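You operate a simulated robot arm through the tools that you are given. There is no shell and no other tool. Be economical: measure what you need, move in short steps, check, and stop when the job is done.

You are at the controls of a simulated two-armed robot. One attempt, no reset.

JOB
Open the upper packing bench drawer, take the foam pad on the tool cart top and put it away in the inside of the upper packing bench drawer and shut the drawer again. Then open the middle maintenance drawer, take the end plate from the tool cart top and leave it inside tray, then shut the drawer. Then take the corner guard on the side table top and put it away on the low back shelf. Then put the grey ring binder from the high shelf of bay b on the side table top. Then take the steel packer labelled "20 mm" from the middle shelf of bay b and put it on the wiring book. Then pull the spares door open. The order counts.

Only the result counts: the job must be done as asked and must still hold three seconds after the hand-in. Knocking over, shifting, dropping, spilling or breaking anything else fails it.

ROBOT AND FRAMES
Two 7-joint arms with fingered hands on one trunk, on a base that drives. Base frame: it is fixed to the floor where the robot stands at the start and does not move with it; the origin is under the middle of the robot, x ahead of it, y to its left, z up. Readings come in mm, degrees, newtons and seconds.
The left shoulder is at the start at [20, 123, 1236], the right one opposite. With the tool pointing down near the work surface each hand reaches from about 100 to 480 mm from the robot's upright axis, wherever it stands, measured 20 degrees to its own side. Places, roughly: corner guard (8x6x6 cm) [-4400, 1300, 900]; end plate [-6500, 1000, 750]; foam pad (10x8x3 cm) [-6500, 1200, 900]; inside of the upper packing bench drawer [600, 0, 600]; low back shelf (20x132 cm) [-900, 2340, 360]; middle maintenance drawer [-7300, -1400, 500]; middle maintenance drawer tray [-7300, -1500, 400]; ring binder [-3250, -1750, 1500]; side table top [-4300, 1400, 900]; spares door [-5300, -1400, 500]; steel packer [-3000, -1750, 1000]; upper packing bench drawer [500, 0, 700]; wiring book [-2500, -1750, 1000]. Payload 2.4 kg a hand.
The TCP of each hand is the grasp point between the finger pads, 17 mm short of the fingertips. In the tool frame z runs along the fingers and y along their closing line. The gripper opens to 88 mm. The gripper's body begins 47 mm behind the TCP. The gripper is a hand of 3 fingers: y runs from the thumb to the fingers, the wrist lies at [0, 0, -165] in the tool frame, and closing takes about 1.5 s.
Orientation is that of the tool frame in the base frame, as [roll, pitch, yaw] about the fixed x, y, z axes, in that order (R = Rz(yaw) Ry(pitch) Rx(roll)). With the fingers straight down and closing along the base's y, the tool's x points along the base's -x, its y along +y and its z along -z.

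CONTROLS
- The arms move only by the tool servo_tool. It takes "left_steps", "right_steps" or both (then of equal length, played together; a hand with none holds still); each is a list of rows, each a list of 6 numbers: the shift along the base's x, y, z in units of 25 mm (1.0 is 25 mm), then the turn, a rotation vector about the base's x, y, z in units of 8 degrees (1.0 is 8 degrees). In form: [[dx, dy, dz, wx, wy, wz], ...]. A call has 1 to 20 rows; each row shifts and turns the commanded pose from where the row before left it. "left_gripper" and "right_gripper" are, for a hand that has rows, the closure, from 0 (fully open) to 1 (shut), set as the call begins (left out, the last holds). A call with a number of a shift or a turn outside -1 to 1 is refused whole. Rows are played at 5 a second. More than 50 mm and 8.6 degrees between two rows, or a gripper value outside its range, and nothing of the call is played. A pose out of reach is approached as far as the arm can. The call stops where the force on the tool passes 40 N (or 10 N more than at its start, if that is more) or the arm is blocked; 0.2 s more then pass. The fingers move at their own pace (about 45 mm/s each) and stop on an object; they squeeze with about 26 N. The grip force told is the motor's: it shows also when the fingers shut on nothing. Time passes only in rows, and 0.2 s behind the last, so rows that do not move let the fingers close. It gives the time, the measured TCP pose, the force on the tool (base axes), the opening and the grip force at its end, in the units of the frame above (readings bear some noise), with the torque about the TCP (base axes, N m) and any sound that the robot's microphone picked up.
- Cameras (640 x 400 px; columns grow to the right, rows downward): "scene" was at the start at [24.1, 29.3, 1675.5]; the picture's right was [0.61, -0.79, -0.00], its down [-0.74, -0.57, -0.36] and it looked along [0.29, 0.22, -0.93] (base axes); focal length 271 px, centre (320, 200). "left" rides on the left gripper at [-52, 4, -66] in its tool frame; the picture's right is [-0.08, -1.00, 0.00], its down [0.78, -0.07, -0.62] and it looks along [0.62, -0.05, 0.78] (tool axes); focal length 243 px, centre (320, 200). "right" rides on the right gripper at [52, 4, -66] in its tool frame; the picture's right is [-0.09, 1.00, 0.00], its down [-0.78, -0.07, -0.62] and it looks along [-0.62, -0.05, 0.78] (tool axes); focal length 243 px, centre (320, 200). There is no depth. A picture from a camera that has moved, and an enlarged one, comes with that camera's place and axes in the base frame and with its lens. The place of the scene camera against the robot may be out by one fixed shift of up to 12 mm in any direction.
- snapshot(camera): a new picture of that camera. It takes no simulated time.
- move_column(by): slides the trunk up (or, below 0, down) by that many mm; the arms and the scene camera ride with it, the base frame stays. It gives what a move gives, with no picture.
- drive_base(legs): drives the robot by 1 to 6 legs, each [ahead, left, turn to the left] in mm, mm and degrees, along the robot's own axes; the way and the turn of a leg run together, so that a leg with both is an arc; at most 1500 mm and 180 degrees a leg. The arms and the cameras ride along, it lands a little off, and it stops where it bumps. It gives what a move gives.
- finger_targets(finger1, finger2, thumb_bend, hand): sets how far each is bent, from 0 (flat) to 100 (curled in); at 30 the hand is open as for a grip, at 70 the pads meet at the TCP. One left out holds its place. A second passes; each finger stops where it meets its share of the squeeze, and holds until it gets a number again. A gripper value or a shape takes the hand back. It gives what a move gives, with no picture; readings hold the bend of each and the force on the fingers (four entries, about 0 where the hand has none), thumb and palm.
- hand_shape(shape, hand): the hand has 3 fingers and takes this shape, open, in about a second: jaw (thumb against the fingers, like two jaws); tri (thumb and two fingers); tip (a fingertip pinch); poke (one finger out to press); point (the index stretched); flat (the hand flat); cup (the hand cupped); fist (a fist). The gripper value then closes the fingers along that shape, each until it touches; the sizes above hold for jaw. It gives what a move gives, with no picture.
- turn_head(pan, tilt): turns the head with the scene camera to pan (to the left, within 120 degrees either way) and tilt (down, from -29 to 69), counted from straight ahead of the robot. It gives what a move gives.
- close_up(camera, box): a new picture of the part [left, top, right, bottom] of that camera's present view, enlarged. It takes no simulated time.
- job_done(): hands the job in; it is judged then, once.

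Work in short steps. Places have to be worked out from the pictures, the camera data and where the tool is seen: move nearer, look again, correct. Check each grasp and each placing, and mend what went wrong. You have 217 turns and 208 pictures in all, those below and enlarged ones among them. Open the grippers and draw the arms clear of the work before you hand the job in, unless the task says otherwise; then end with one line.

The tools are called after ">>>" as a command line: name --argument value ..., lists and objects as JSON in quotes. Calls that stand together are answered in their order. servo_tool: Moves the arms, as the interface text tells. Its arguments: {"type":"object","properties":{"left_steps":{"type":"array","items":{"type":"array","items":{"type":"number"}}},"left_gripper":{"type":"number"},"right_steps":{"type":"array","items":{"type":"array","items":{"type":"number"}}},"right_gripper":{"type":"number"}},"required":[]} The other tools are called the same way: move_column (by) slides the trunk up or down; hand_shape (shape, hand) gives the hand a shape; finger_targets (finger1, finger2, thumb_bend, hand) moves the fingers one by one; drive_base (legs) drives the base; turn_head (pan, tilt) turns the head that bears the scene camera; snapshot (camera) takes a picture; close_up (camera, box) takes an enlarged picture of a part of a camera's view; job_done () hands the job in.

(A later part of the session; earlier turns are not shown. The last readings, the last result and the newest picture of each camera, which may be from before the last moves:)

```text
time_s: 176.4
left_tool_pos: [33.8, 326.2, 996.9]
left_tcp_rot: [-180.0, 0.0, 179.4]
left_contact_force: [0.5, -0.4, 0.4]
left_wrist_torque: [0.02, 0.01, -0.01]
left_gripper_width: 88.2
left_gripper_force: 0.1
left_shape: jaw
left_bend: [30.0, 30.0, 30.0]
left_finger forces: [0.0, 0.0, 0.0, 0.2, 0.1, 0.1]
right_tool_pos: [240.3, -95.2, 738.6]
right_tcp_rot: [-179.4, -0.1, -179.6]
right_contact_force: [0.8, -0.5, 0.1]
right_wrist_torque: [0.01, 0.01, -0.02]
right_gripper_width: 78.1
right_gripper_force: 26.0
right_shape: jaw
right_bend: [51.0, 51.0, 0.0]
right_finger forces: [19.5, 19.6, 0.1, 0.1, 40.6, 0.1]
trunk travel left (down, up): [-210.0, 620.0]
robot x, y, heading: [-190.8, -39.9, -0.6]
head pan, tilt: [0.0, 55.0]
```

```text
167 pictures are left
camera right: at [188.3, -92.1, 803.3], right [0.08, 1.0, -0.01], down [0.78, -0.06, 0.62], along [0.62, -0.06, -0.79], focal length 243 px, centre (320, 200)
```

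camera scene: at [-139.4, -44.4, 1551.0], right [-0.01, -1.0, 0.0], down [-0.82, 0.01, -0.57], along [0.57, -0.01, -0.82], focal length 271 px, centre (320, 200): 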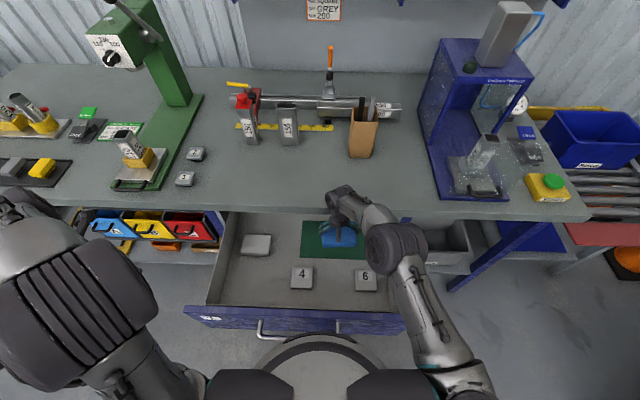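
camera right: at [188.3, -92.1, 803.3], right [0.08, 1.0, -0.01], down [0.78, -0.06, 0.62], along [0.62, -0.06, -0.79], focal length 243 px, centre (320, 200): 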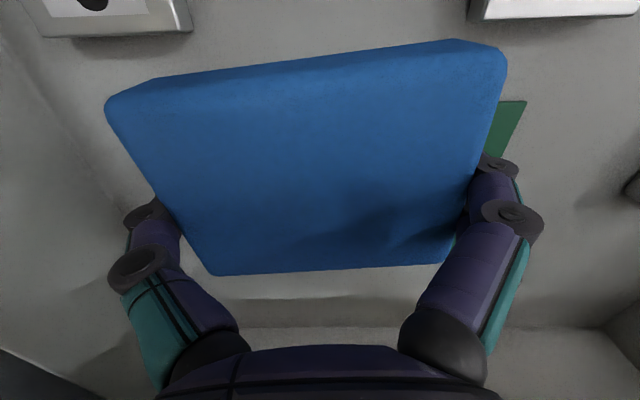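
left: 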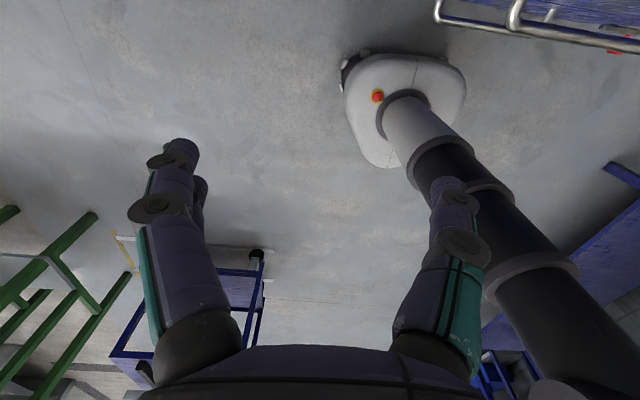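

>>> servo_tool --right_steps '[[0, 0, -0.4, 0, 0, 0], [0, 0, -0.4, 0, 0, 0], [0, 0, -0.4, 0, 0, 0]]'

>>> snapshot --camera "right"

```text
time_s: 177.2
left_tool_pos: [34.2, 326.0, 998.0]
left_tcp_rot: [180.0, 0.0, 179.5]
left_contact_force: [0.5, 0.2, -0.2]
left_wrist_torque: [-0.03, 0.01, 0.01]
left_gripper_width: 87.6
left_gripper_force: 0.1
left_shape: jaw
left_bend: [30.0, 30.0, 30.0]
left_finger forces: [0.0, 0.1, 0.0, 0.0, 0.0, 0.0]
right_tool_pos: [241.4, -95.2, 707.7]
right_tcp_rot: [-179.4, -0.2, -179.6]
right_contact_force: [-0.1, 0.4, 0.4]
right_wrist_torque: [0.02, -0.01, 0.0]
right_gripper_width: 78.2
right_gripper_force: 25.9
right_shape: jaw
right_bend: [51.0, 51.0, 0.0]
right_finger forces: [19.4, 19.6, 0.0, 0.0, 40.6, 0.0]
trunk travel left (down, up): [-210.0, 620.0]
robot x, y, heading: [-193.2, -41.1, -0.6]
head pan, tilt: [0.0, 55.0]
```

```text
166 pictures are left
camera right: at [188.6, -92.1, 773.4], right [0.08, 1.0, -0.01], down [0.78, -0.06, 0.62], along [0.62, -0.06, -0.79], focal length 243 px, centre (320, 200)
```

right: 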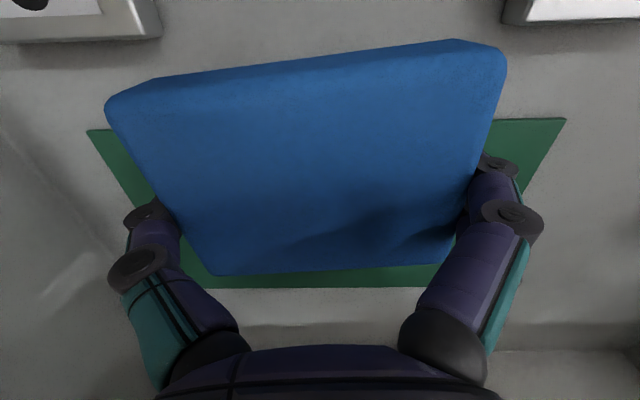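

Right over the mat. I keep stepping down gently.

>>> servo_tool --right_steps '[[0, 0, -0.3, 0, 0, 0], [0, 0, -0.3, 0, 0, 0]]'

>>> servo_tool --right_steps '[[0, 0, -0.2, 0, 0, 0], [0, 0, -0.2, 0, 0, 0]]'

>>> snapshot --camera "right"

```text
time_s: 177.8
left_tool_pos: [34.5, 326.0, 996.4]
left_tcp_rot: [179.9, -0.1, 179.5]
left_contact_force: [-0.1, -0.3, -1.1]
left_wrist_torque: [0.04, 0.03, 0.01]
left_gripper_width: 87.9
left_gripper_force: 0.1
left_shape: jaw
left_bend: [30.0, 30.0, 30.0]
left_finger forces: [0.1, 0.0, 0.0, 0.0, 0.0, 0.2]
right_tool_pos: [239.8, -94.9, 692.9]
right_tcp_rot: [-179.4, -0.3, -179.6]
right_contact_force: [0.0, 0.3, -0.1]
right_wrist_torque: [-0.04, 0.01, 0.01]
right_gripper_width: 78.1
right_gripper_force: 25.9
right_shape: jaw
right_bend: [51.0, 51.0, 0.0]
right_finger forces: [19.4, 19.7, 0.0, 0.0, 40.7, 0.0]
trunk travel left (down, up): [-210.0, 620.0]
robot x, y, heading: [-195.3, -38.9, -0.4]
head pan, tilt: [0.0, 55.0]
```

```text
time_s: 178.4
left_tool_pos: [34.0, 325.3, 997.2]
left_tcp_rot: [180.0, 0.1, 179.5]
left_contact_force: [0.1, 0.0, -0.7]
left_wrist_torque: [-0.03, 0.04, 0.0]
left_gripper_width: 87.9
left_gripper_force: 0.0
left_shape: jaw
left_bend: [30.0, 30.0, 30.0]
left_finger forces: [0.0, 0.1, 0.0, 0.1, 0.1, 0.0]
right_tool_pos: [240.8, -95.4, 682.2]
right_tcp_rot: [-179.4, -0.1, -179.5]
right_contact_force: [-0.7, -0.1, 0.4]
right_wrist_torque: [0.01, -0.01, 0.02]
right_gripper_width: 78.0
right_gripper_force: 25.8
right_shape: jaw
right_bend: [51.0, 51.0, 0.0]
right_finger forces: [19.4, 19.7, 0.1, 0.0, 40.6, 0.1]
trunk travel left (down, up): [-210.0, 620.0]
robot x, y, heading: [-192.3, -44.7, -0.7]
head pan, tilt: [0.0, 55.0]
```

```text
165 pictures are left
camera right: at [188.4, -92.1, 748.0], right [0.08, 1.0, -0.01], down [0.78, -0.05, 0.62], along [0.62, -0.06, -0.79], focal length 243 px, centre (320, 200)
```

right: 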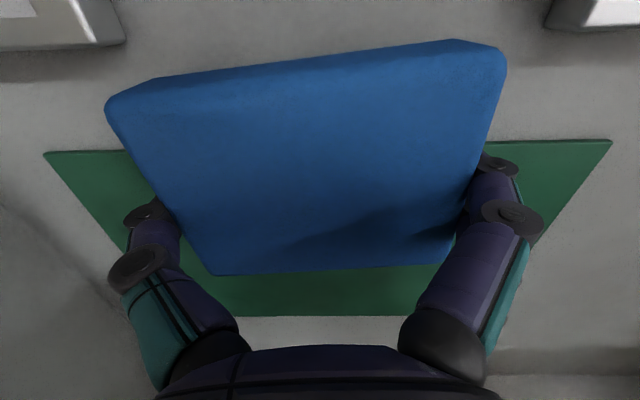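

Mat at z≈653, so the pad's bottom is nearly on it. I lower 4 mm more and release.

>>> servo_tool --right_steps '[[0, 0, -0.15, 0, 0, 0], [0, 0, -0.1, 0, 0, 0]]'

>>> finger_targets --hand "right" --finger1 8 --finger2 8 --thumb_bend 1

>>> snapshot --camera "right"

```text
time_s: 179.0
left_tool_pos: [34.4, 326.5, 996.3]
left_tcp_rot: [-179.9, 0.0, 179.5]
left_contact_force: [-0.1, 0.2, 0.5]
left_wrist_torque: [-0.04, 0.02, 0.02]
left_gripper_width: 88.1
left_gripper_force: 0.1
left_shape: jaw
left_bend: [30.0, 30.0, 30.0]
left_finger forces: [0.1, 0.0, 0.0, 0.0, 0.0, 0.0]
right_tool_pos: [240.4, -96.9, 675.2]
right_tcp_rot: [-179.5, -0.1, -179.7]
right_contact_force: [0.2, -0.6, 0.7]
right_wrist_torque: [-0.01, 0.02, 0.03]
right_gripper_width: 78.2
right_gripper_force: 25.9
right_shape: jaw
right_bend: [51.0, 51.0, 0.0]
right_finger forces: [19.4, 19.7, 0.0, 0.1, 40.8, 0.1]
trunk travel left (down, up): [-210.0, 620.0]
robot x, y, heading: [-188.1, -38.7, -0.7]
head pan, tilt: [0.0, 55.0]
```

```text
time_s: 180.0
left_tool_pos: [34.0, 326.7, 997.2]
left_tcp_rot: [-179.9, -0.1, 179.5]
left_contact_force: [0.5, -0.9, 0.9]
left_wrist_torque: [0.03, 0.03, 0.01]
left_gripper_width: 87.9
left_gripper_force: 0.0
left_shape: jaw
left_bend: [30.0, 30.0, 30.0]
left_finger forces: [0.0, 0.1, 0.0, 0.1, 0.1, 0.0]
right_tool_pos: [239.9, -94.6, 675.1]
right_tcp_rot: [-179.4, -0.2, -179.6]
right_contact_force: [0.9, -1.3, -0.3]
right_wrist_torque: [0.02, 0.0, 0.0]
right_gripper_width: 112.4
right_gripper_force: 0.1
right_shape: fingers
right_bend: [8.0, 8.0, 1.0]
right_finger forces: [0.0, 0.0, 0.0, 0.1, 0.1, 0.0]
trunk travel left (down, up): [-210.0, 620.0]
robot x, y, heading: [-191.4, -41.3, -0.5]
head pan, tilt: [0.0, 55.0]
```

```text
164 pictures are left
camera right: at [188.2, -92.0, 741.9], right [0.08, 1.0, -0.01], down [0.78, -0.06, 0.62], along [0.62, -0.06, -0.79], focal length 243 px, centre (320, 200)
```

right: 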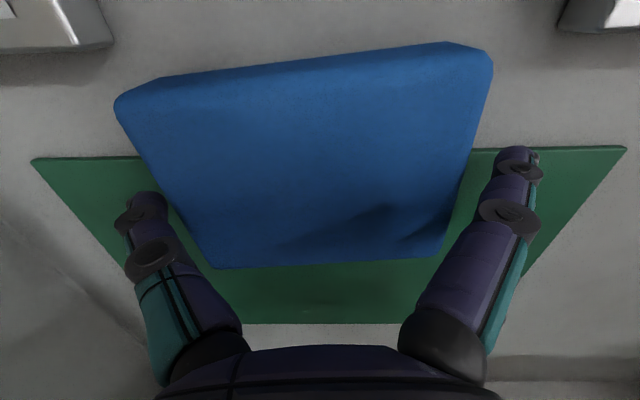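

Released. I raise the trunk straight up and check.

>>> move_column --by 260

>>> snapshot --camera "right"

```text
time_s: 182.7
left_tool_pos: [32.4, 326.9, 1257.3]
left_tcp_rot: [180.0, 0.0, 179.5]
left_contact_force: [0.2, 0.2, 0.0]
left_wrist_torque: [-0.01, -0.02, 0.0]
left_gripper_width: 87.8
left_gripper_force: 0.1
left_shape: jaw
left_bend: [30.0, 30.0, 30.0]
left_finger forces: [0.0, 0.0, 0.0, 0.1, 0.0, 0.1]
right_tool_pos: [239.2, -96.4, 936.1]
right_tcp_rot: [-179.5, -0.1, -179.6]
right_contact_force: [0.0, 0.2, -0.8]
right_wrist_torque: [-0.01, -0.02, 0.02]
right_gripper_width: 112.2
right_gripper_force: 0.0
right_shape: fingers
right_bend: [8.0, 8.0, 1.0]
right_finger forces: [0.0, 0.1, 0.0, 0.0, 0.0, 0.0]
trunk travel left (down, up): [-470.0, 360.0]
robot x, y, heading: [-193.8, -39.7, -0.6]
head pan, tilt: [0.0, 55.0]
```

```text
163 pictures are left
camera right: at [188.3, -92.0, 1001.7], right [0.08, 1.0, -0.01], down [0.78, -0.06, 0.62], along [0.62, -0.06, -0.79], focal length 243 px, centre (320, 200)
```

right: 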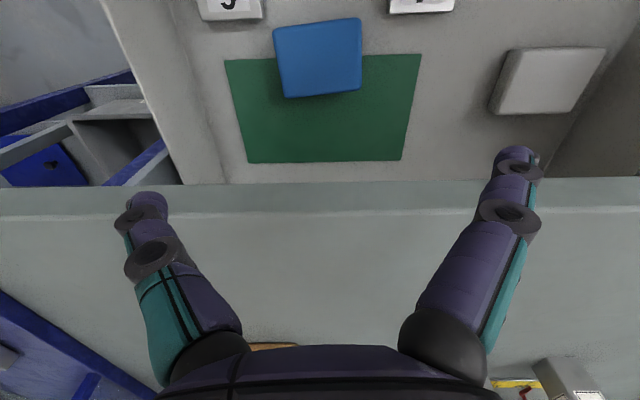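

The pad lies in the drawer. Now I back off and form a forward-pointing closed hand to push the drawer shut.

>>> servo_tool --right_steps '[[-1, 0.2, 0.4, 0, 0, 0], [-1, 0.2, 0.4, 0, 0, 0], [-1, 0.2, 0.4, 0, 0, 0], [-1, 0.2, 0, 0, 0, 0], [-1, 0.2, 0, 0, 0, 0], [-1, 0.2, 0, 0, 0, 0], [-1, 0.2, 0, 0, 0, 0]]' --right_gripper 0

>>> drive_base --legs '[[-480, 0, 0.5]]'

>>> move_column --by -220

>>> servo_tool --right_steps '[[0.4, 0, 0, 0, -1, 0], [0.4, 0, 0, 0, -1, 0], [0.4, 0, 0, 0, -1, 0], [0.4, 0, 0, 0, -1, 0], [0.4, 0, 0, 0, -1, 0], [0.4, 0, 0, 0, -1, 0], [0.4, 0, 0, 0, -1, 0], [0.4, 0, 0, 0, -1, 0], [0, 0, 0, 0, -1, 0], [0, 0, 0, 0, -1, 0], [0, 0, 0, 0, -1, 0], [0, 0, 0, 0, -0.25, 0]]' --right_gripper 1

>>> snapshot --camera "scene"

```text
time_s: 184.3
left_tool_pos: [33.1, 327.0, 1257.1]
left_tcp_rot: [179.9, 0.0, 179.5]
left_contact_force: [0.1, -0.6, -0.1]
left_wrist_torque: [-0.02, 0.01, -0.02]
left_gripper_width: 87.7
left_gripper_force: 0.1
left_shape: jaw
left_bend: [30.0, 30.0, 30.0]
left_finger forces: [0.2, 0.1, 0.0, 0.0, 0.0, 0.0]
right_tool_pos: [63.8, -61.4, 966.4]
right_tcp_rot: [-179.5, -0.2, -179.6]
right_contact_force: [0.3, 0.2, 0.0]
right_wrist_torque: [0.0, -0.02, 0.01]
right_gripper_width: 88.0
right_gripper_force: 0.1
right_shape: jaw
right_bend: [30.0, 30.0, 30.0]
right_finger forces: [0.1, 0.1, 0.0, 0.0, 0.0, 0.0]
trunk travel left (down, up): [-470.0, 360.0]
robot x, y, heading: [-190.9, -43.0, -0.5]
head pan, tilt: [0.0, 55.0]
```

```text
time_s: 187.1
left_tool_pos: [-447.4, 329.9, 1257.4]
left_tcp_rot: [180.0, 0.1, -179.8]
left_contact_force: [0.6, -0.5, 0.4]
left_wrist_torque: [-0.02, 0.01, 0.03]
left_gripper_width: 87.7
left_gripper_force: 0.2
left_shape: jaw
left_bend: [30.0, 30.0, 30.0]
left_finger forces: [0.0, 0.0, 0.1, 0.1, 0.0, 0.0]
right_tool_pos: [-412.3, -57.3, 965.8]
right_tcp_rot: [-179.4, -0.2, -179.0]
right_contact_force: [0.5, 0.2, 0.1]
right_wrist_torque: [0.01, -0.02, 0.03]
right_gripper_width: 87.9
right_gripper_force: 0.0
right_shape: jaw
right_bend: [30.0, 30.0, 30.0]
right_finger forces: [0.1, 0.1, 0.0, 0.0, 0.0, 0.1]
trunk travel left (down, up): [-470.0, 360.0]
robot x, y, heading: [-667.0, -34.2, 0.4]
head pan, tilt: [0.0, 55.0]
```

```text
time_s: 189.4
left_tool_pos: [-445.7, 331.0, 1036.9]
left_tcp_rot: [-180.0, 0.0, -179.9]
left_contact_force: [0.4, 0.0, -0.5]
left_wrist_torque: [0.0, -0.02, 0.02]
left_gripper_width: 87.9
left_gripper_force: 0.0
left_shape: jaw
left_bend: [30.0, 30.0, 30.0]
left_finger forces: [0.0, 0.1, 0.0, 0.0, 0.0, 0.0]
right_tool_pos: [-411.2, -57.2, 746.9]
right_tcp_rot: [-179.4, -0.2, -179.0]
right_contact_force: [0.3, 0.2, 0.9]
right_wrist_torque: [0.02, 0.02, -0.01]
right_gripper_width: 88.2
right_gripper_force: 0.1
right_shape: jaw
right_bend: [30.0, 30.0, 30.0]
right_finger forces: [0.0, 0.1, 0.0, 0.0, 0.0, 0.0]
trunk travel left (down, up): [-250.0, 580.0]
robot x, y, heading: [-668.2, -37.4, 0.2]
head pan, tilt: [0.0, 55.0]
```

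```text
time_s: 192.0
left_tool_pos: [-446.7, 330.2, 1037.1]
left_tcp_rot: [-180.0, 0.1, -179.9]
left_contact_force: [0.2, 0.5, 0.0]
left_wrist_torque: [-0.01, -0.03, -0.01]
left_gripper_width: 88.3
left_gripper_force: 0.1
left_shape: jaw
left_bend: [30.0, 30.0, 30.0]
left_finger forces: [0.0, 0.0, 0.1, 0.0, 0.0, 0.0]
right_tool_pos: [-336.0, -60.0, 746.3]
right_tcp_rot: [-161.0, 86.8, -162.1]
right_contact_force: [0.2, 1.0, -0.6]
right_wrist_torque: [0.02, -0.02, 0.02]
right_gripper_width: 0.1
right_gripper_force: 25.7
right_shape: jaw
right_bend: [68.0, 68.0, 80.0]
right_finger forces: [0.0, 0.0, 0.1, 0.0, 0.0, 0.1]
right hand out of reach, approached as far as the arm can: row 1
trunk travel left (down, up): [-250.0, 580.0]
robot x, y, heading: [-666.8, -33.2, 0.2]
head pan, tilt: [0.0, 55.0]
```

```text
162 pictures are left
camera scene: at [-615.7, -41.9, 1491.0], right [0.0, -1.0, 0.0], down [-0.82, 0.0, -0.57], along [0.57, 0.0, -0.82], focal length 271 px, centre (320, 200)
```

scene: 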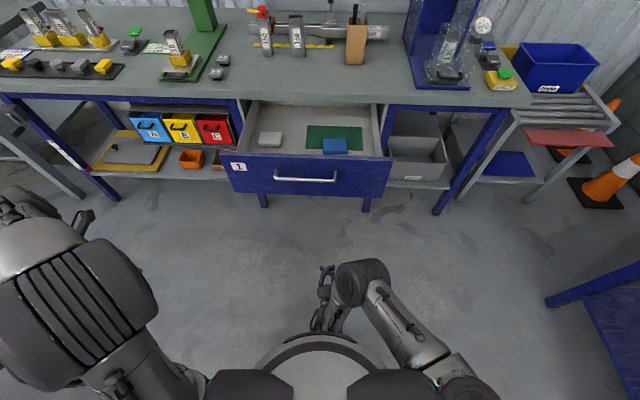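

I lower the closed hand to z≈722 (below the bar) and drive forward to push the drawer home.

>>> servo_tool --right_steps '[[0, 0, -0.5, 0, 0, 0], [0, 0, -0.5, 0, 0, 0]]'

>>> drive_base --legs '[[600, 0, 0]]'

>>> snapshot --camera "scene"

```text
time_s: 192.6
left_tool_pos: [-446.5, 331.2, 1037.6]
left_tcp_rot: [-180.0, -0.1, -180.0]
left_contact_force: [0.9, -0.1, -0.6]
left_wrist_torque: [-0.02, -0.01, -0.02]
left_gripper_width: 88.1
left_gripper_force: 0.1
left_shape: jaw
left_bend: [30.0, 30.0, 30.0]
left_finger forces: [0.0, 0.1, 0.1, 0.0, 0.0, 0.0]
right_tool_pos: [-334.2, -59.3, 721.2]
right_tcp_rot: [-161.4, 86.6, -162.6]
right_contact_force: [0.6, -0.7, -0.3]
right_wrist_torque: [0.0, -0.02, 0.0]
right_gripper_width: 0.2
right_gripper_force: 26.2
right_shape: jaw
right_bend: [68.0, 68.0, 80.0]
right_finger forces: [0.0, 0.0, 0.1, 0.1, 0.0, 0.0]
trunk travel left (down, up): [-250.0, 580.0]
robot x, y, heading: [-665.7, -40.6, 0.0]
head pan, tilt: [0.0, 55.0]
```

```text
time_s: 196.0
left_tool_pos: [148.3, 332.6, 1037.4]
left_tcp_rot: [-180.0, 0.0, -179.7]
left_contact_force: [-0.1, -0.1, 1.2]
left_wrist_torque: [-0.02, 0.04, 0.03]
left_gripper_width: 88.1
left_gripper_force: 0.0
left_shape: jaw
left_bend: [30.0, 30.0, 30.0]
left_finger forces: [0.1, 0.0, 0.0, 0.1, 0.1, 0.1]
right_tool_pos: [262.2, -55.1, 721.7]
right_tcp_rot: [-161.5, 86.6, -162.5]
right_contact_force: [0.2, -0.2, 1.0]
right_wrist_torque: [0.02, 0.0, -0.02]
right_gripper_width: 0.0
right_gripper_force: 26.0
right_shape: jaw
right_bend: [68.0, 68.0, 79.0]
right_finger forces: [0.0, 0.0, 0.1, 0.1, 0.0, 0.0]
trunk travel left (down, up): [-250.0, 580.0]
robot x, y, heading: [-74.1, -30.9, 0.2]
head pan, tilt: [0.0, 55.0]
```

```text
161 pictures are left
camera scene: at [-19.9, -39.9, 1491.0], right [0.0, -1.0, 0.0], down [-0.82, 0.0, -0.57], along [0.57, 0.0, -0.82], focal length 271 px, centre (320, 200)
```

scene: 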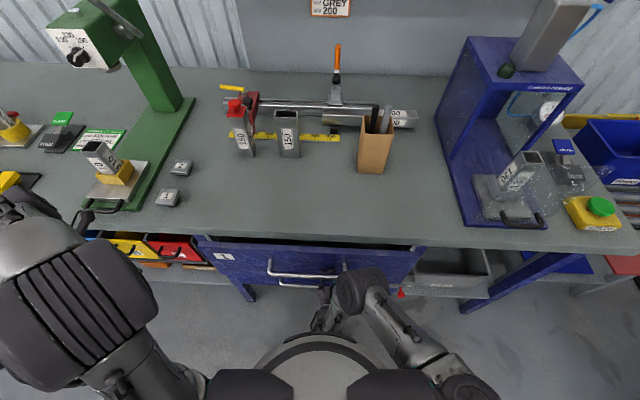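

Nearly shut; the last centimetres with the arm until resistance.

>>> servo_tool --right_steps '[[0.5, 0, 0, 0, 0, 0], [0.5, 0, 0, 0, 0, 0], [0.5, 0, 0, 0, 0, 0], [0.5, 0, 0, 0, 0, 0], [0.5, 0, 0, 0, 0, 0]]'

>>> snapshot --camera "scene"

```text
time_s: 197.1
left_tool_pos: [144.8, 334.0, 1037.8]
left_tcp_rot: [180.0, 0.1, -179.7]
left_contact_force: [0.5, 0.8, 0.9]
left_wrist_torque: [0.02, 0.0, 0.03]
left_gripper_width: 88.0
left_gripper_force: 0.0
left_shape: jaw
left_bend: [30.0, 30.0, 30.0]
left_finger forces: [0.0, 0.0, 0.1, 0.0, 0.1, 0.0]
right_tool_pos: [309.2, -51.0, 718.8]
right_tcp_rot: [-167.0, 86.1, -167.4]
right_contact_force: [-27.9, 2.8, 9.4]
right_wrist_torque: [-0.1, -0.09, -0.34]
right_gripper_width: 0.1
right_gripper_force: 26.3
right_shape: jaw
right_bend: [74.0, 74.0, 82.0]
right_finger forces: [10.2, 11.6, 0.0, 0.0, 6.9, 0.0]
trunk travel left (down, up): [-250.0, 580.0]
robot x, y, heading: [-74.7, -35.8, 0.5]
head pan, tilt: [0.0, 55.0]
stopped in row 5 (right hand): the force on the tool passed its limit at 46 N (the readings are from after the stop); the commanded pose is now the measured one
```

```text
160 pictures are left
camera scene: at [-24.8, -39.8, 1491.3], right [0.01, -1.0, 0.0], down [-0.82, 0.0, -0.58], along [0.58, 0.0, -0.82], focal length 271 px, centre (320, 200)
```

scene: 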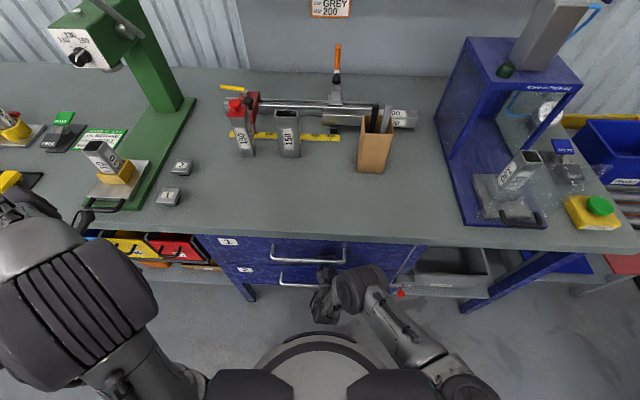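

Shut firmly. I back away, fold the arm, raise the trunk, and drive to the maintenance drawers.

>>> drive_base --legs '[[-780, 0, 0], [0, -300, 0]]'

>>> servo_tool --right_steps '[[-0.5, 0, 0, 0, 1, 0], [-0.5, 0, 0, 0, 1, 0], [-0.5, 0, 0, 0, 1, 0], [-0.5, 0, 0.5, 0, 1, 0], [-0.5, 0, 0.5, 0, 1, 0], [-0.5, 0, 0.5, 0, 1, 0], [-0.5, 0, 0.5, 0, 1, 0], [-0.5, 0, 0.5, 0, 1, 0], [-0.5, 0, 0.5, 0, 1, 0], [-0.5, 0, 0, 0, 1, 0], [-0.5, 0, 0, 0, 1, 0], [0, 0, 0, 0, 0.2, 0]]' --right_gripper 0

>>> move_column --by 220

>>> drive_base --legs '[[0, 0, 179.5], [1500, 0, 0], [1500, 0, 0]]'

```text
time_s: 203.0
left_tool_pos: [-633.8, 27.5, 1036.9]
left_tcp_rot: [180.0, 0.1, -179.6]
left_contact_force: [0.5, 0.4, 0.0]
left_wrist_torque: [-0.02, -0.04, 0.01]
left_gripper_width: 87.9
left_gripper_force: 0.1
left_shape: jaw
left_bend: [30.0, 30.0, 30.0]
left_finger forces: [0.0, 0.0, 0.1, 0.1, 0.0, 0.0]
right_tool_pos: [-466.9, -358.1, 718.8]
right_tcp_rot: [-166.1, 86.0, -166.9]
right_contact_force: [0.3, 0.0, 0.4]
right_wrist_torque: [0.01, -0.02, -0.01]
right_gripper_width: 0.0
right_gripper_force: 25.7
right_shape: jaw
right_bend: [68.0, 69.0, 79.0]
right_finger forces: [0.0, 0.0, 0.0, 0.0, 0.0, 0.1]
trunk travel left (down, up): [-250.0, 580.0]
robot x, y, heading: [-854.7, -341.5, 0.1]
head pan, tilt: [0.0, 55.0]
```

```text
time_s: 205.6
left_tool_pos: [-632.6, 27.6, 1037.6]
left_tcp_rot: [180.0, 0.0, -179.9]
left_contact_force: [0.7, 0.2, -0.1]
left_wrist_torque: [0.02, -0.02, 0.02]
left_gripper_width: 87.9
left_gripper_force: 0.0
left_shape: jaw
left_bend: [30.0, 30.0, 30.0]
left_finger forces: [0.0, 0.0, 0.0, 0.1, 0.0, 0.0]
right_tool_pos: [-604.8, -358.5, 795.0]
right_tcp_rot: [-179.4, -3.4, -179.1]
right_contact_force: [0.7, -0.5, -0.3]
right_wrist_torque: [-0.03, -0.03, 0.01]
right_gripper_width: 88.1
right_gripper_force: 0.1
right_shape: jaw
right_bend: [30.0, 30.0, 30.0]
right_finger forces: [0.0, 0.0, 0.1, 0.0, 0.1, 0.0]
trunk travel left (down, up): [-250.0, 580.0]
robot x, y, heading: [-852.7, -340.1, 0.3]
head pan, tilt: [0.0, 55.0]
```

```text
time_s: 207.9
left_tool_pos: [-633.1, 28.4, 1256.9]
left_tcp_rot: [-180.0, 0.1, -179.7]
left_contact_force: [0.0, -0.2, 0.3]
left_wrist_torque: [-0.02, -0.02, 0.01]
left_gripper_width: 88.2
left_gripper_force: 0.0
left_shape: jaw
left_bend: [30.0, 30.0, 30.0]
left_finger forces: [0.1, 0.0, 0.0, 0.0, 0.0, 0.1]
right_tool_pos: [-605.6, -358.7, 1014.5]
right_tcp_rot: [-179.4, -3.5, -179.1]
right_contact_force: [-1.0, 0.0, 0.1]
right_wrist_torque: [-0.01, 0.02, 0.0]
right_gripper_width: 88.2
right_gripper_force: 0.0
right_shape: jaw
right_bend: [30.0, 30.0, 30.0]
right_finger forces: [0.0, 0.0, 0.0, 0.0, 0.1, 0.0]
trunk travel left (down, up): [-470.0, 360.0]
robot x, y, heading: [-853.8, -342.9, 0.2]
head pan, tilt: [0.0, 55.0]
```

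```text
time_s: 229.6
left_tool_pos: [-4076.0, -643.5, 1257.6]
left_tcp_rot: [-180.0, 0.0, -1.4]
left_contact_force: [0.4, -0.4, -0.9]
left_wrist_torque: [0.04, 0.02, 0.03]
left_gripper_width: 87.9
left_gripper_force: 0.1
left_shape: jaw
left_bend: [30.0, 30.0, 30.0]
left_finger forces: [0.1, 0.1, 0.1, 0.0, 0.0, 0.0]
right_tool_pos: [-4092.8, -255.8, 1014.5]
right_tcp_rot: [-179.3, -3.4, -0.8]
right_contact_force: [0.2, -0.4, 0.2]
right_wrist_torque: [0.01, 0.0, -0.01]
right_gripper_width: 87.8
right_gripper_force: 0.1
right_shape: jaw
right_bend: [30.0, 30.0, 30.0]
right_finger forces: [0.0, 0.1, 0.0, 0.0, 0.0, 0.1]
trunk travel left (down, up): [-470.0, 360.0]
robot x, y, heading: [-3847.2, -280.4, 178.4]
head pan, tilt: [0.0, 55.0]
```

>>> drive_base --legs '[[1500, 0, 1], [1500, 0, 0.5], [430, 0, 0], [0, 0, 90]]'

>>> turn_head --pan 0 --tilt 40

>>> snapshot --camera "scene"

```text
time_s: 250.1
left_tool_pos: [-6901.5, -481.6, 1256.7]
left_tcp_rot: [-179.9, -0.1, 89.8]
left_contact_force: [-0.7, -0.3, -0.8]
left_wrist_torque: [0.02, 0.03, 0.01]
left_gripper_width: 88.0
left_gripper_force: 0.1
left_shape: jaw
left_bend: [30.0, 30.0, 30.0]
left_finger forces: [0.0, 0.1, 0.0, 0.1, 0.1, 0.0]
right_tool_pos: [-7287.5, -506.9, 1014.5]
right_tcp_rot: [-179.3, -3.3, 90.3]
right_contact_force: [0.2, -0.4, -1.0]
right_wrist_torque: [-0.01, 0.0, -0.01]
right_gripper_width: 88.3
right_gripper_force: 0.0
right_shape: jaw
right_bend: [30.0, 30.0, 30.0]
right_finger forces: [0.0, 0.0, 0.1, 0.0, 0.1, 0.1]
trunk travel left (down, up): [-470.0, 360.0]
robot x, y, heading: [-7269.4, -258.5, -90.1]
head pan, tilt: [0.0, 55.0]
```

```text
time_s: 250.9
left_tool_pos: [-6901.6, -482.2, 1257.1]
left_tcp_rot: [-180.0, 0.0, 89.8]
left_contact_force: [0.2, 0.5, 0.3]
left_wrist_torque: [-0.01, -0.03, 0.02]
left_gripper_width: 88.0
left_gripper_force: 0.1
left_shape: jaw
left_bend: [30.0, 30.0, 30.0]
left_finger forces: [0.0, 0.0, 0.1, 0.1, 0.0, 0.1]
right_tool_pos: [-7287.5, -506.8, 1015.1]
right_tcp_rot: [-179.3, -3.4, 90.4]
right_contact_force: [0.0, -0.4, -0.2]
right_wrist_torque: [0.02, 0.0, 0.0]
right_gripper_width: 88.1
right_gripper_force: 0.0
right_shape: jaw
right_bend: [30.0, 30.0, 30.0]
right_finger forces: [0.0, 0.0, 0.0, 0.1, 0.0, 0.0]
trunk travel left (down, up): [-470.0, 360.0]
robot x, y, heading: [-7266.2, -254.8, -90.4]
head pan, tilt: [0.0, 40.0]
```

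```text
159 pictures are left
camera scene: at [-7269.3, -328.6, 1731.6], right [-1.0, 0.0, 0.0], down [0.0, 0.64, -0.77], along [0.0, -0.77, -0.64], focal length 271 px, centre (320, 200)
```

scene: 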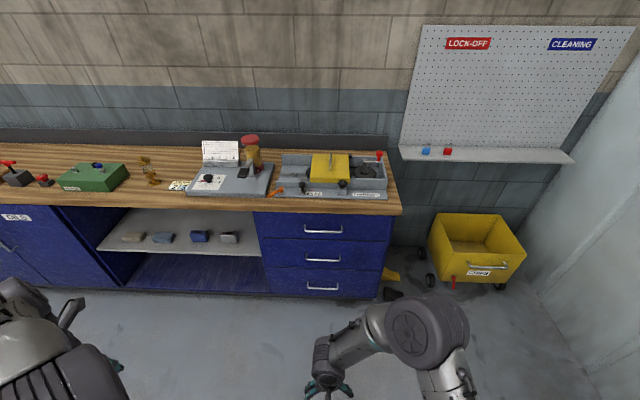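

Middle handle ≈[-7280, -1275, 518]. I lower the trunk and turn the right hand to point at it with fingers closing vertically.

>>> move_column --by -420

>>> servo_tool --right_steps '[[0, -0.4, 0, -1, 0, 0], [0, -0.4, 0, -1, 0, 0], [0, -0.4, 0, -1, 0, 0], [0, -0.4, 0, -1, 0, 0], [0, -0.4, 0, -1, 0, 0], [0, -0.4, 0, -1, 0, 0], [0, -0.4, 0, -1, 0, 0], [0, -0.4, 0, -1, 0, 0], [0, -0.4, 0, -1, 0, 0], [0, 0, 0, -1, 0, 0], [0, 0, 0, -0.8, 0, 0]]'

>>> servo_tool --right_steps '[[0, -0.2, -0.3, 0, 1, 0], [0, -0.2, -0.3, 0, 1, 0], [0, -0.2, -0.3, 0, 1, 0], [0, -0.2, -0.3, 0, 1, 0], [0, -0.2, -0.3, 0, 1, 0], [0, -0.2, -0.3, 0, 1, 0], [0, 0, -0.3, 0, 1, 0], [0, 0, -0.3, 0, 1, 0], [0, 0, -0.3, 0, 1, 0], [0, 0, 0, 0, 1, 0], [0, 0, 0, 0, 1, 0], [0, 0, 0, 0, 0.25, 0]]'

>>> snapshot --camera "right"

>>> snapshot --camera "scene"

```text
refused: -420 is not a number from -400 to 400
```

```text
time_s: 253.3
left_tool_pos: [-6901.6, -481.8, 1257.5]
left_tcp_rot: [-179.9, 0.0, 89.8]
left_contact_force: [-0.3, -0.4, -0.1]
left_wrist_torque: [0.0, 0.0, -0.02]
left_gripper_width: 87.8
left_gripper_force: 0.0
left_shape: jaw
left_bend: [30.0, 30.0, 30.0]
left_finger forces: [0.0, 0.0, 0.0, 0.0, 0.1, 0.1]
right_tool_pos: [-7289.3, -596.8, 1016.3]
right_tcp_rot: [-176.1, 83.1, 93.2]
right_contact_force: [-0.3, 0.5, 0.3]
right_wrist_torque: [0.02, 0.02, 0.0]
right_gripper_width: 88.6
right_gripper_force: 0.1
right_shape: jaw
right_bend: [30.0, 30.0, 30.0]
right_finger forces: [0.1, 0.1, 0.0, 0.0, 0.0, 0.0]
trunk travel left (down, up): [-470.0, 360.0]
robot x, y, heading: [-7266.7, -256.6, -90.0]
head pan, tilt: [0.0, 40.0]
```

```text
time_s: 255.9
left_tool_pos: [-6901.7, -481.7, 1256.9]
left_tcp_rot: [-180.0, 0.0, 89.8]
left_contact_force: [0.7, 0.7, 0.0]
left_wrist_torque: [0.0, 0.04, 0.0]
left_gripper_width: 88.3
left_gripper_force: 0.1
left_shape: jaw
left_bend: [30.0, 30.0, 30.0]
left_finger forces: [0.0, 0.0, 0.1, 0.0, 0.0, 0.0]
right_tool_pos: [-7287.7, -626.5, 946.6]
right_tcp_rot: [-89.3, -0.4, 173.0]
right_contact_force: [-0.2, 0.4, -0.4]
right_wrist_torque: [0.02, 0.01, 0.02]
right_gripper_width: 88.1
right_gripper_force: 0.0
right_shape: jaw
right_bend: [30.0, 30.0, 30.0]
right_finger forces: [0.0, 0.0, 0.0, 0.0, 0.0, 0.0]
trunk travel left (down, up): [-470.0, 360.0]
robot x, y, heading: [-7270.7, -256.1, -90.2]
head pan, tilt: [0.0, 40.0]
```

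```text
158 pictures are left
camera right: at [-7331.5, -555.5, 941.6], right [0.07, -0.02, -1.0], down [0.85, 0.52, 0.05], along [0.52, -0.85, 0.06], focal length 243 px, centre (320, 200)
```

right: 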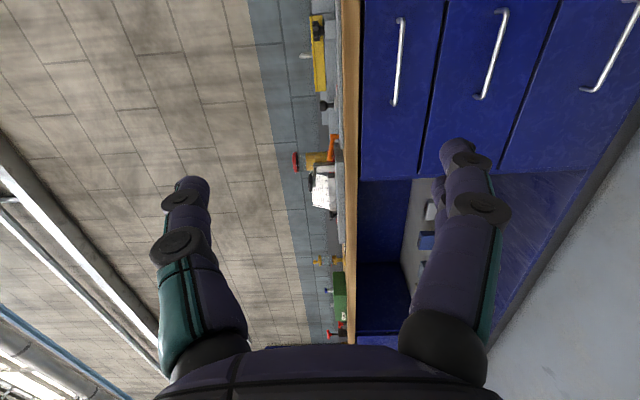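

```text
157 pictures are left
camera scene: at [-7269.2, -328.6, 1731.7], right [-1.0, 0.0, 0.0], down [0.0, 0.64, -0.77], along [0.0, -0.77, -0.64], focal length 271 px, centre (320, 200)
```

scene: 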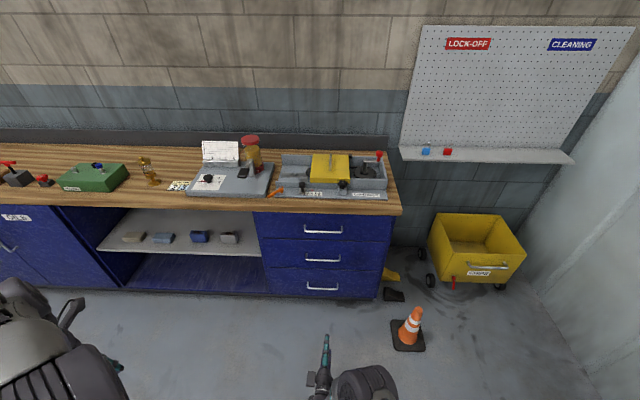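

Handle refined to about [-7290, -1265, 530]. I square the yaw, lower the trunk 400 and drive closer, then check in the hand camera.

>>> move_column --by -400

>>> servo_tool --right_steps '[[0, 0, -0.3, 0, 0, 0.45], [0, 0, -0.35, 0, 0, 0.45]]'

>>> drive_base --legs '[[450, 0, 0]]'

>>> snapshot --camera "right"

```text
time_s: 259.7
left_tool_pos: [-6900.3, -480.7, 857.3]
left_tcp_rot: [-180.0, 0.0, 89.9]
left_contact_force: [-1.6, -0.6, 0.7]
left_wrist_torque: [-0.01, -0.03, 0.0]
left_gripper_width: 87.7
left_gripper_force: 0.1
left_shape: jaw
left_bend: [30.0, 30.0, 30.0]
left_finger forces: [0.0, 0.0, 0.0, 0.1, 0.0, 0.1]
right_tool_pos: [-7288.8, -627.1, 547.5]
right_tcp_rot: [-89.3, -0.3, 173.0]
right_contact_force: [0.4, -0.1, -0.2]
right_wrist_torque: [-0.02, -0.01, 0.04]
right_gripper_width: 88.2
right_gripper_force: 0.0
right_shape: jaw
right_bend: [30.0, 30.0, 30.0]
right_finger forces: [0.0, 0.1, 0.0, 0.0, 0.1, 0.0]
trunk travel left (down, up): [-70.0, 760.0]
robot x, y, heading: [-7266.5, -257.8, -90.2]
head pan, tilt: [0.0, 40.0]
```

```text
time_s: 260.3
left_tool_pos: [-6901.2, -481.1, 857.4]
left_tcp_rot: [180.0, 0.0, 89.9]
left_contact_force: [-0.4, 0.5, -0.2]
left_wrist_torque: [0.06, 0.02, 0.0]
left_gripper_width: 88.0
left_gripper_force: 0.1
left_shape: jaw
left_bend: [30.0, 30.0, 30.0]
left_finger forces: [0.0, 0.0, 0.0, 0.0, 0.0, 0.0]
right_tool_pos: [-7287.8, -625.5, 530.6]
right_tcp_rot: [-89.4, -0.3, -179.7]
right_contact_force: [0.0, -0.6, 0.9]
right_wrist_torque: [0.01, -0.01, -0.01]
right_gripper_width: 87.9
right_gripper_force: 0.0
right_shape: jaw
right_bend: [30.0, 30.0, 30.0]
right_finger forces: [0.0, 0.1, 0.0, 0.0, 0.0, 0.0]
trunk travel left (down, up): [-70.0, 760.0]
robot x, y, heading: [-7267.8, -259.6, -90.2]
head pan, tilt: [0.0, 40.0]
```

```text
time_s: 263.0
left_tool_pos: [-6904.8, -933.9, 857.4]
left_tcp_rot: [180.0, 0.0, 89.7]
left_contact_force: [-0.4, 0.2, 0.5]
left_wrist_torque: [0.02, -0.03, -0.02]
left_gripper_width: 87.9
left_gripper_force: 0.0
left_shape: jaw
left_bend: [30.0, 30.0, 30.0]
left_finger forces: [0.0, 0.0, 0.0, 0.0, 0.0, 0.0]
right_tool_pos: [-7291.1, -1077.4, 530.3]
right_tcp_rot: [-89.3, -0.4, -179.7]
right_contact_force: [-1.2, 0.2, -0.2]
right_wrist_torque: [-0.02, -0.01, 0.03]
right_gripper_width: 88.0
right_gripper_force: 0.0
right_shape: jaw
right_bend: [30.0, 30.0, 30.0]
right_finger forces: [0.0, 0.1, 0.1, 0.0, 0.0, 0.0]
trunk travel left (down, up): [-70.0, 760.0]
robot x, y, heading: [-7271.6, -709.5, -90.4]
head pan, tilt: [0.0, 40.0]
```

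```text
156 pictures are left
camera right: at [-7342.5, -1012.4, 525.3], right [0.08, -0.01, -1.0], down [0.78, 0.62, 0.05], along [0.62, -0.78, 0.06], focal length 243 px, centre (320, 200)
```

right: 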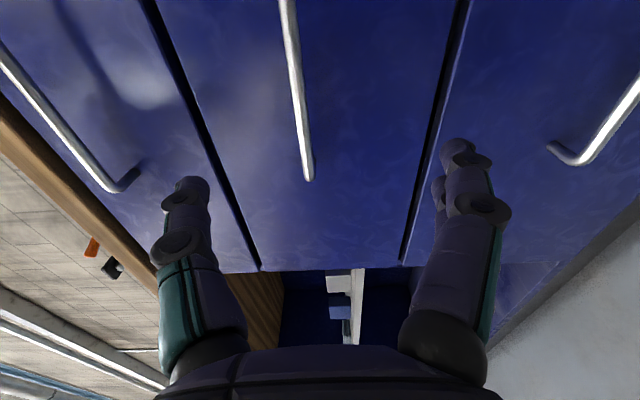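

The bar sits higher: z≈556. I raise 26 mm and move forward onto it.

>>> servo_tool --right_steps '[[0, -0.8, 0.5, 0, 0, 0], [0, -0.8, 0.5, 0, 0, 0], [0, -0.8, 0, 0, 0, 0], [0, -0.8, 0, 0, 0, 0]]'

>>> snapshot --camera "right"

```text
time_s: 264.0
left_tool_pos: [-6902.9, -933.8, 857.8]
left_tcp_rot: [-180.0, 0.1, 89.7]
left_contact_force: [0.1, -0.5, -0.2]
left_wrist_torque: [0.0, 0.01, 0.0]
left_gripper_width: 87.8
left_gripper_force: 0.2
left_shape: jaw
left_bend: [30.0, 30.0, 30.0]
left_finger forces: [0.0, 0.0, 0.0, 0.1, 0.0, 0.0]
right_tool_pos: [-7291.0, -1157.4, 556.0]
right_tcp_rot: [-89.4, -0.4, -179.9]
right_contact_force: [0.5, 0.1, 0.7]
right_wrist_torque: [0.02, -0.01, -0.01]
right_gripper_width: 88.1
right_gripper_force: 0.1
right_shape: jaw
right_bend: [30.0, 30.0, 30.0]
right_finger forces: [0.1, 0.0, 0.1, 0.0, 0.0, 0.0]
trunk travel left (down, up): [-70.0, 760.0]
robot x, y, heading: [-7270.1, -712.4, -90.3]
head pan, tilt: [0.0, 40.0]
```

```text
155 pictures are left
camera right: at [-7342.5, -1093.1, 550.5], right [0.08, -0.01, -1.0], down [0.78, 0.62, 0.05], along [0.62, -0.78, 0.06], focal length 243 px, centre (320, 200)
```

right: 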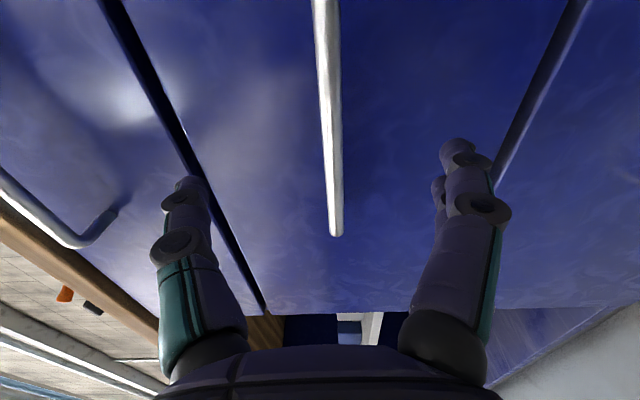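

Bar at about y=-1222, z=550. I advance 65 mm, close and check.

>>> servo_tool --right_steps '[[0, -0.65, -0.2, 0, 0, 0], [0, -0.65, 0, 0, 0, 0], [0, -0.65, 0, 0, 0, 0], [0, -0.65, 0, 0, 0, 0]]'

>>> servo_tool --right_steps '[[0, 0, 0, 0, 0, 0], [0, 0, 0, 0, 0, 0], [0, 0, 0, 0, 0, 0], [0, 0, 0, 0, 0, 0], [0, 0, 0, 0, 0, 0], [0, 0, 0, 0, 0, 0], [0, 0, 0, 0, 0, 0], [0, 0, 0, 0, 0, 0]]' --right_gripper 1

>>> snapshot --camera "right"

```text
time_s: 265.0
left_tool_pos: [-6903.8, -933.5, 857.3]
left_tcp_rot: [179.9, 0.0, 89.8]
left_contact_force: [0.3, 0.1, -0.4]
left_wrist_torque: [0.04, 0.02, -0.01]
left_gripper_width: 88.1
left_gripper_force: 0.0
left_shape: jaw
left_bend: [30.0, 30.0, 30.0]
left_finger forces: [0.0, 0.1, 0.0, 0.0, 0.0, 0.0]
right_tool_pos: [-7297.2, -1211.1, 561.8]
right_tcp_rot: [-89.3, -0.4, -179.8]
right_contact_force: [0.7, -0.2, 0.1]
right_wrist_torque: [0.0, -0.01, 0.02]
right_gripper_width: 87.8
right_gripper_force: 0.1
right_shape: jaw
right_bend: [30.0, 30.0, 30.0]
right_finger forces: [0.0, 0.1, 0.0, 0.1, 0.0, 0.0]
right hand out of reach, approached as far as the arm can: row 3, 4
trunk travel left (down, up): [-70.0, 760.0]
robot x, y, heading: [-7266.1, -708.2, -90.3]
head pan, tilt: [0.0, 40.0]
```

```text
time_s: 266.8
left_tool_pos: [-6903.9, -932.5, 856.4]
left_tcp_rot: [-180.0, -0.1, 89.6]
left_contact_force: [-0.5, 0.4, -0.7]
left_wrist_torque: [0.02, 0.01, 0.0]
left_gripper_width: 87.6
left_gripper_force: 0.1
left_shape: jaw
left_bend: [30.0, 30.0, 30.0]
left_finger forces: [0.0, 0.0, 0.0, 0.1, 0.0, 0.1]
right_tool_pos: [-7298.0, -1212.2, 561.1]
right_tcp_rot: [-89.3, -0.3, -179.8]
right_contact_force: [0.5, -3.7, 0.2]
right_wrist_torque: [-0.03, 0.01, 0.04]
right_gripper_width: 6.5
right_gripper_force: 26.5
right_shape: jaw
right_bend: [74.0, 74.0, 61.0]
right_finger forces: [11.2, 11.4, 0.1, 0.0, 22.7, 0.0]
trunk travel left (down, up): [-70.0, 760.0]
robot x, y, heading: [-7269.6, -707.6, -90.5]
head pan, tilt: [0.0, 40.0]
```

```text
154 pictures are left
camera right: at [-7349.9, -1146.7, 556.6], right [0.08, -0.01, -1.0], down [0.78, 0.62, 0.05], along [0.62, -0.78, 0.06], focal length 243 px, centre (320, 200)
```

right: 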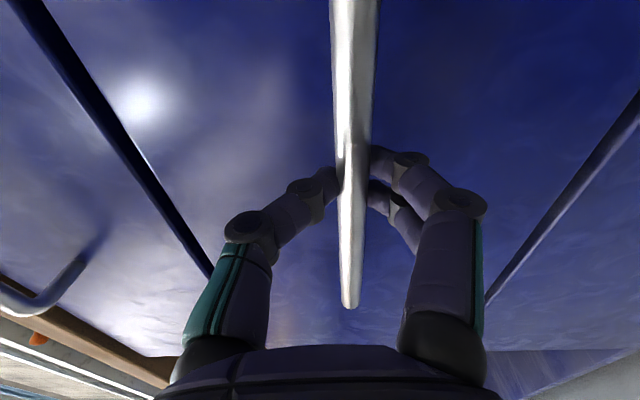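

The bar is clasped. I pull by driving back 300 mm.

>>> drive_base --legs '[[-300, 0, 0]]'

>>> turn_head --pan 0 --tilt 50

>>> snapshot --camera "scene"

```text
time_s: 268.9
left_tool_pos: [-6902.3, -633.9, 856.8]
left_tcp_rot: [-179.9, 0.0, 89.7]
left_contact_force: [0.2, 0.8, -0.3]
left_wrist_torque: [0.02, 0.0, 0.03]
left_gripper_width: 88.2
left_gripper_force: 0.2
left_shape: jaw
left_bend: [30.0, 30.0, 30.0]
left_finger forces: [0.1, 0.0, 0.1, 0.0, 0.0, 0.1]
right_tool_pos: [-7296.5, -910.8, 563.3]
right_tcp_rot: [-89.2, -0.5, -179.9]
right_contact_force: [-0.1, -0.1, 0.3]
right_wrist_torque: [0.01, 0.0, -0.01]
right_gripper_width: 0.1
right_gripper_force: 26.2
right_shape: jaw
right_bend: [79.0, 79.0, 77.0]
right_finger forces: [0.1, 0.0, 0.0, 0.0, 0.1, 0.1]
trunk travel left (down, up): [-70.0, 760.0]
robot x, y, heading: [-7268.5, -408.1, -90.1]
head pan, tilt: [0.0, 40.0]
```

```text
time_s: 269.6
left_tool_pos: [-6902.8, -632.9, 856.6]
left_tcp_rot: [-180.0, 0.0, 89.7]
left_contact_force: [-1.0, 0.1, 0.0]
left_wrist_torque: [-0.01, 0.03, 0.01]
left_gripper_width: 88.1
left_gripper_force: 0.1
left_shape: jaw
left_bend: [30.0, 30.0, 30.0]
left_finger forces: [0.1, 0.1, 0.1, 0.0, 0.0, 0.0]
right_tool_pos: [-7297.1, -911.9, 562.1]
right_tcp_rot: [-89.3, -0.4, -179.9]
right_contact_force: [0.3, 0.1, -0.8]
right_wrist_torque: [-0.02, -0.03, 0.01]
right_gripper_width: 0.1
right_gripper_force: 25.9
right_shape: jaw
right_bend: [79.0, 79.0, 77.0]
right_finger forces: [0.0, 0.1, 0.0, 0.0, 0.0, 0.0]
trunk travel left (down, up): [-70.0, 760.0]
robot x, y, heading: [-7269.1, -404.5, -90.2]
head pan, tilt: [0.0, 50.0]
```

```text
153 pictures are left
camera scene: at [-7269.9, -471.6, 1317.5], right [-1.0, 0.01, 0.0], down [0.0, 0.77, -0.64], along [0.0, -0.64, -0.77], focal length 271 px, centre (320, 200)
```

scene: 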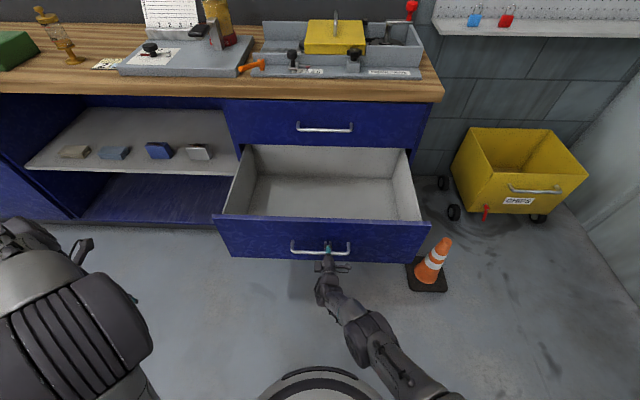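

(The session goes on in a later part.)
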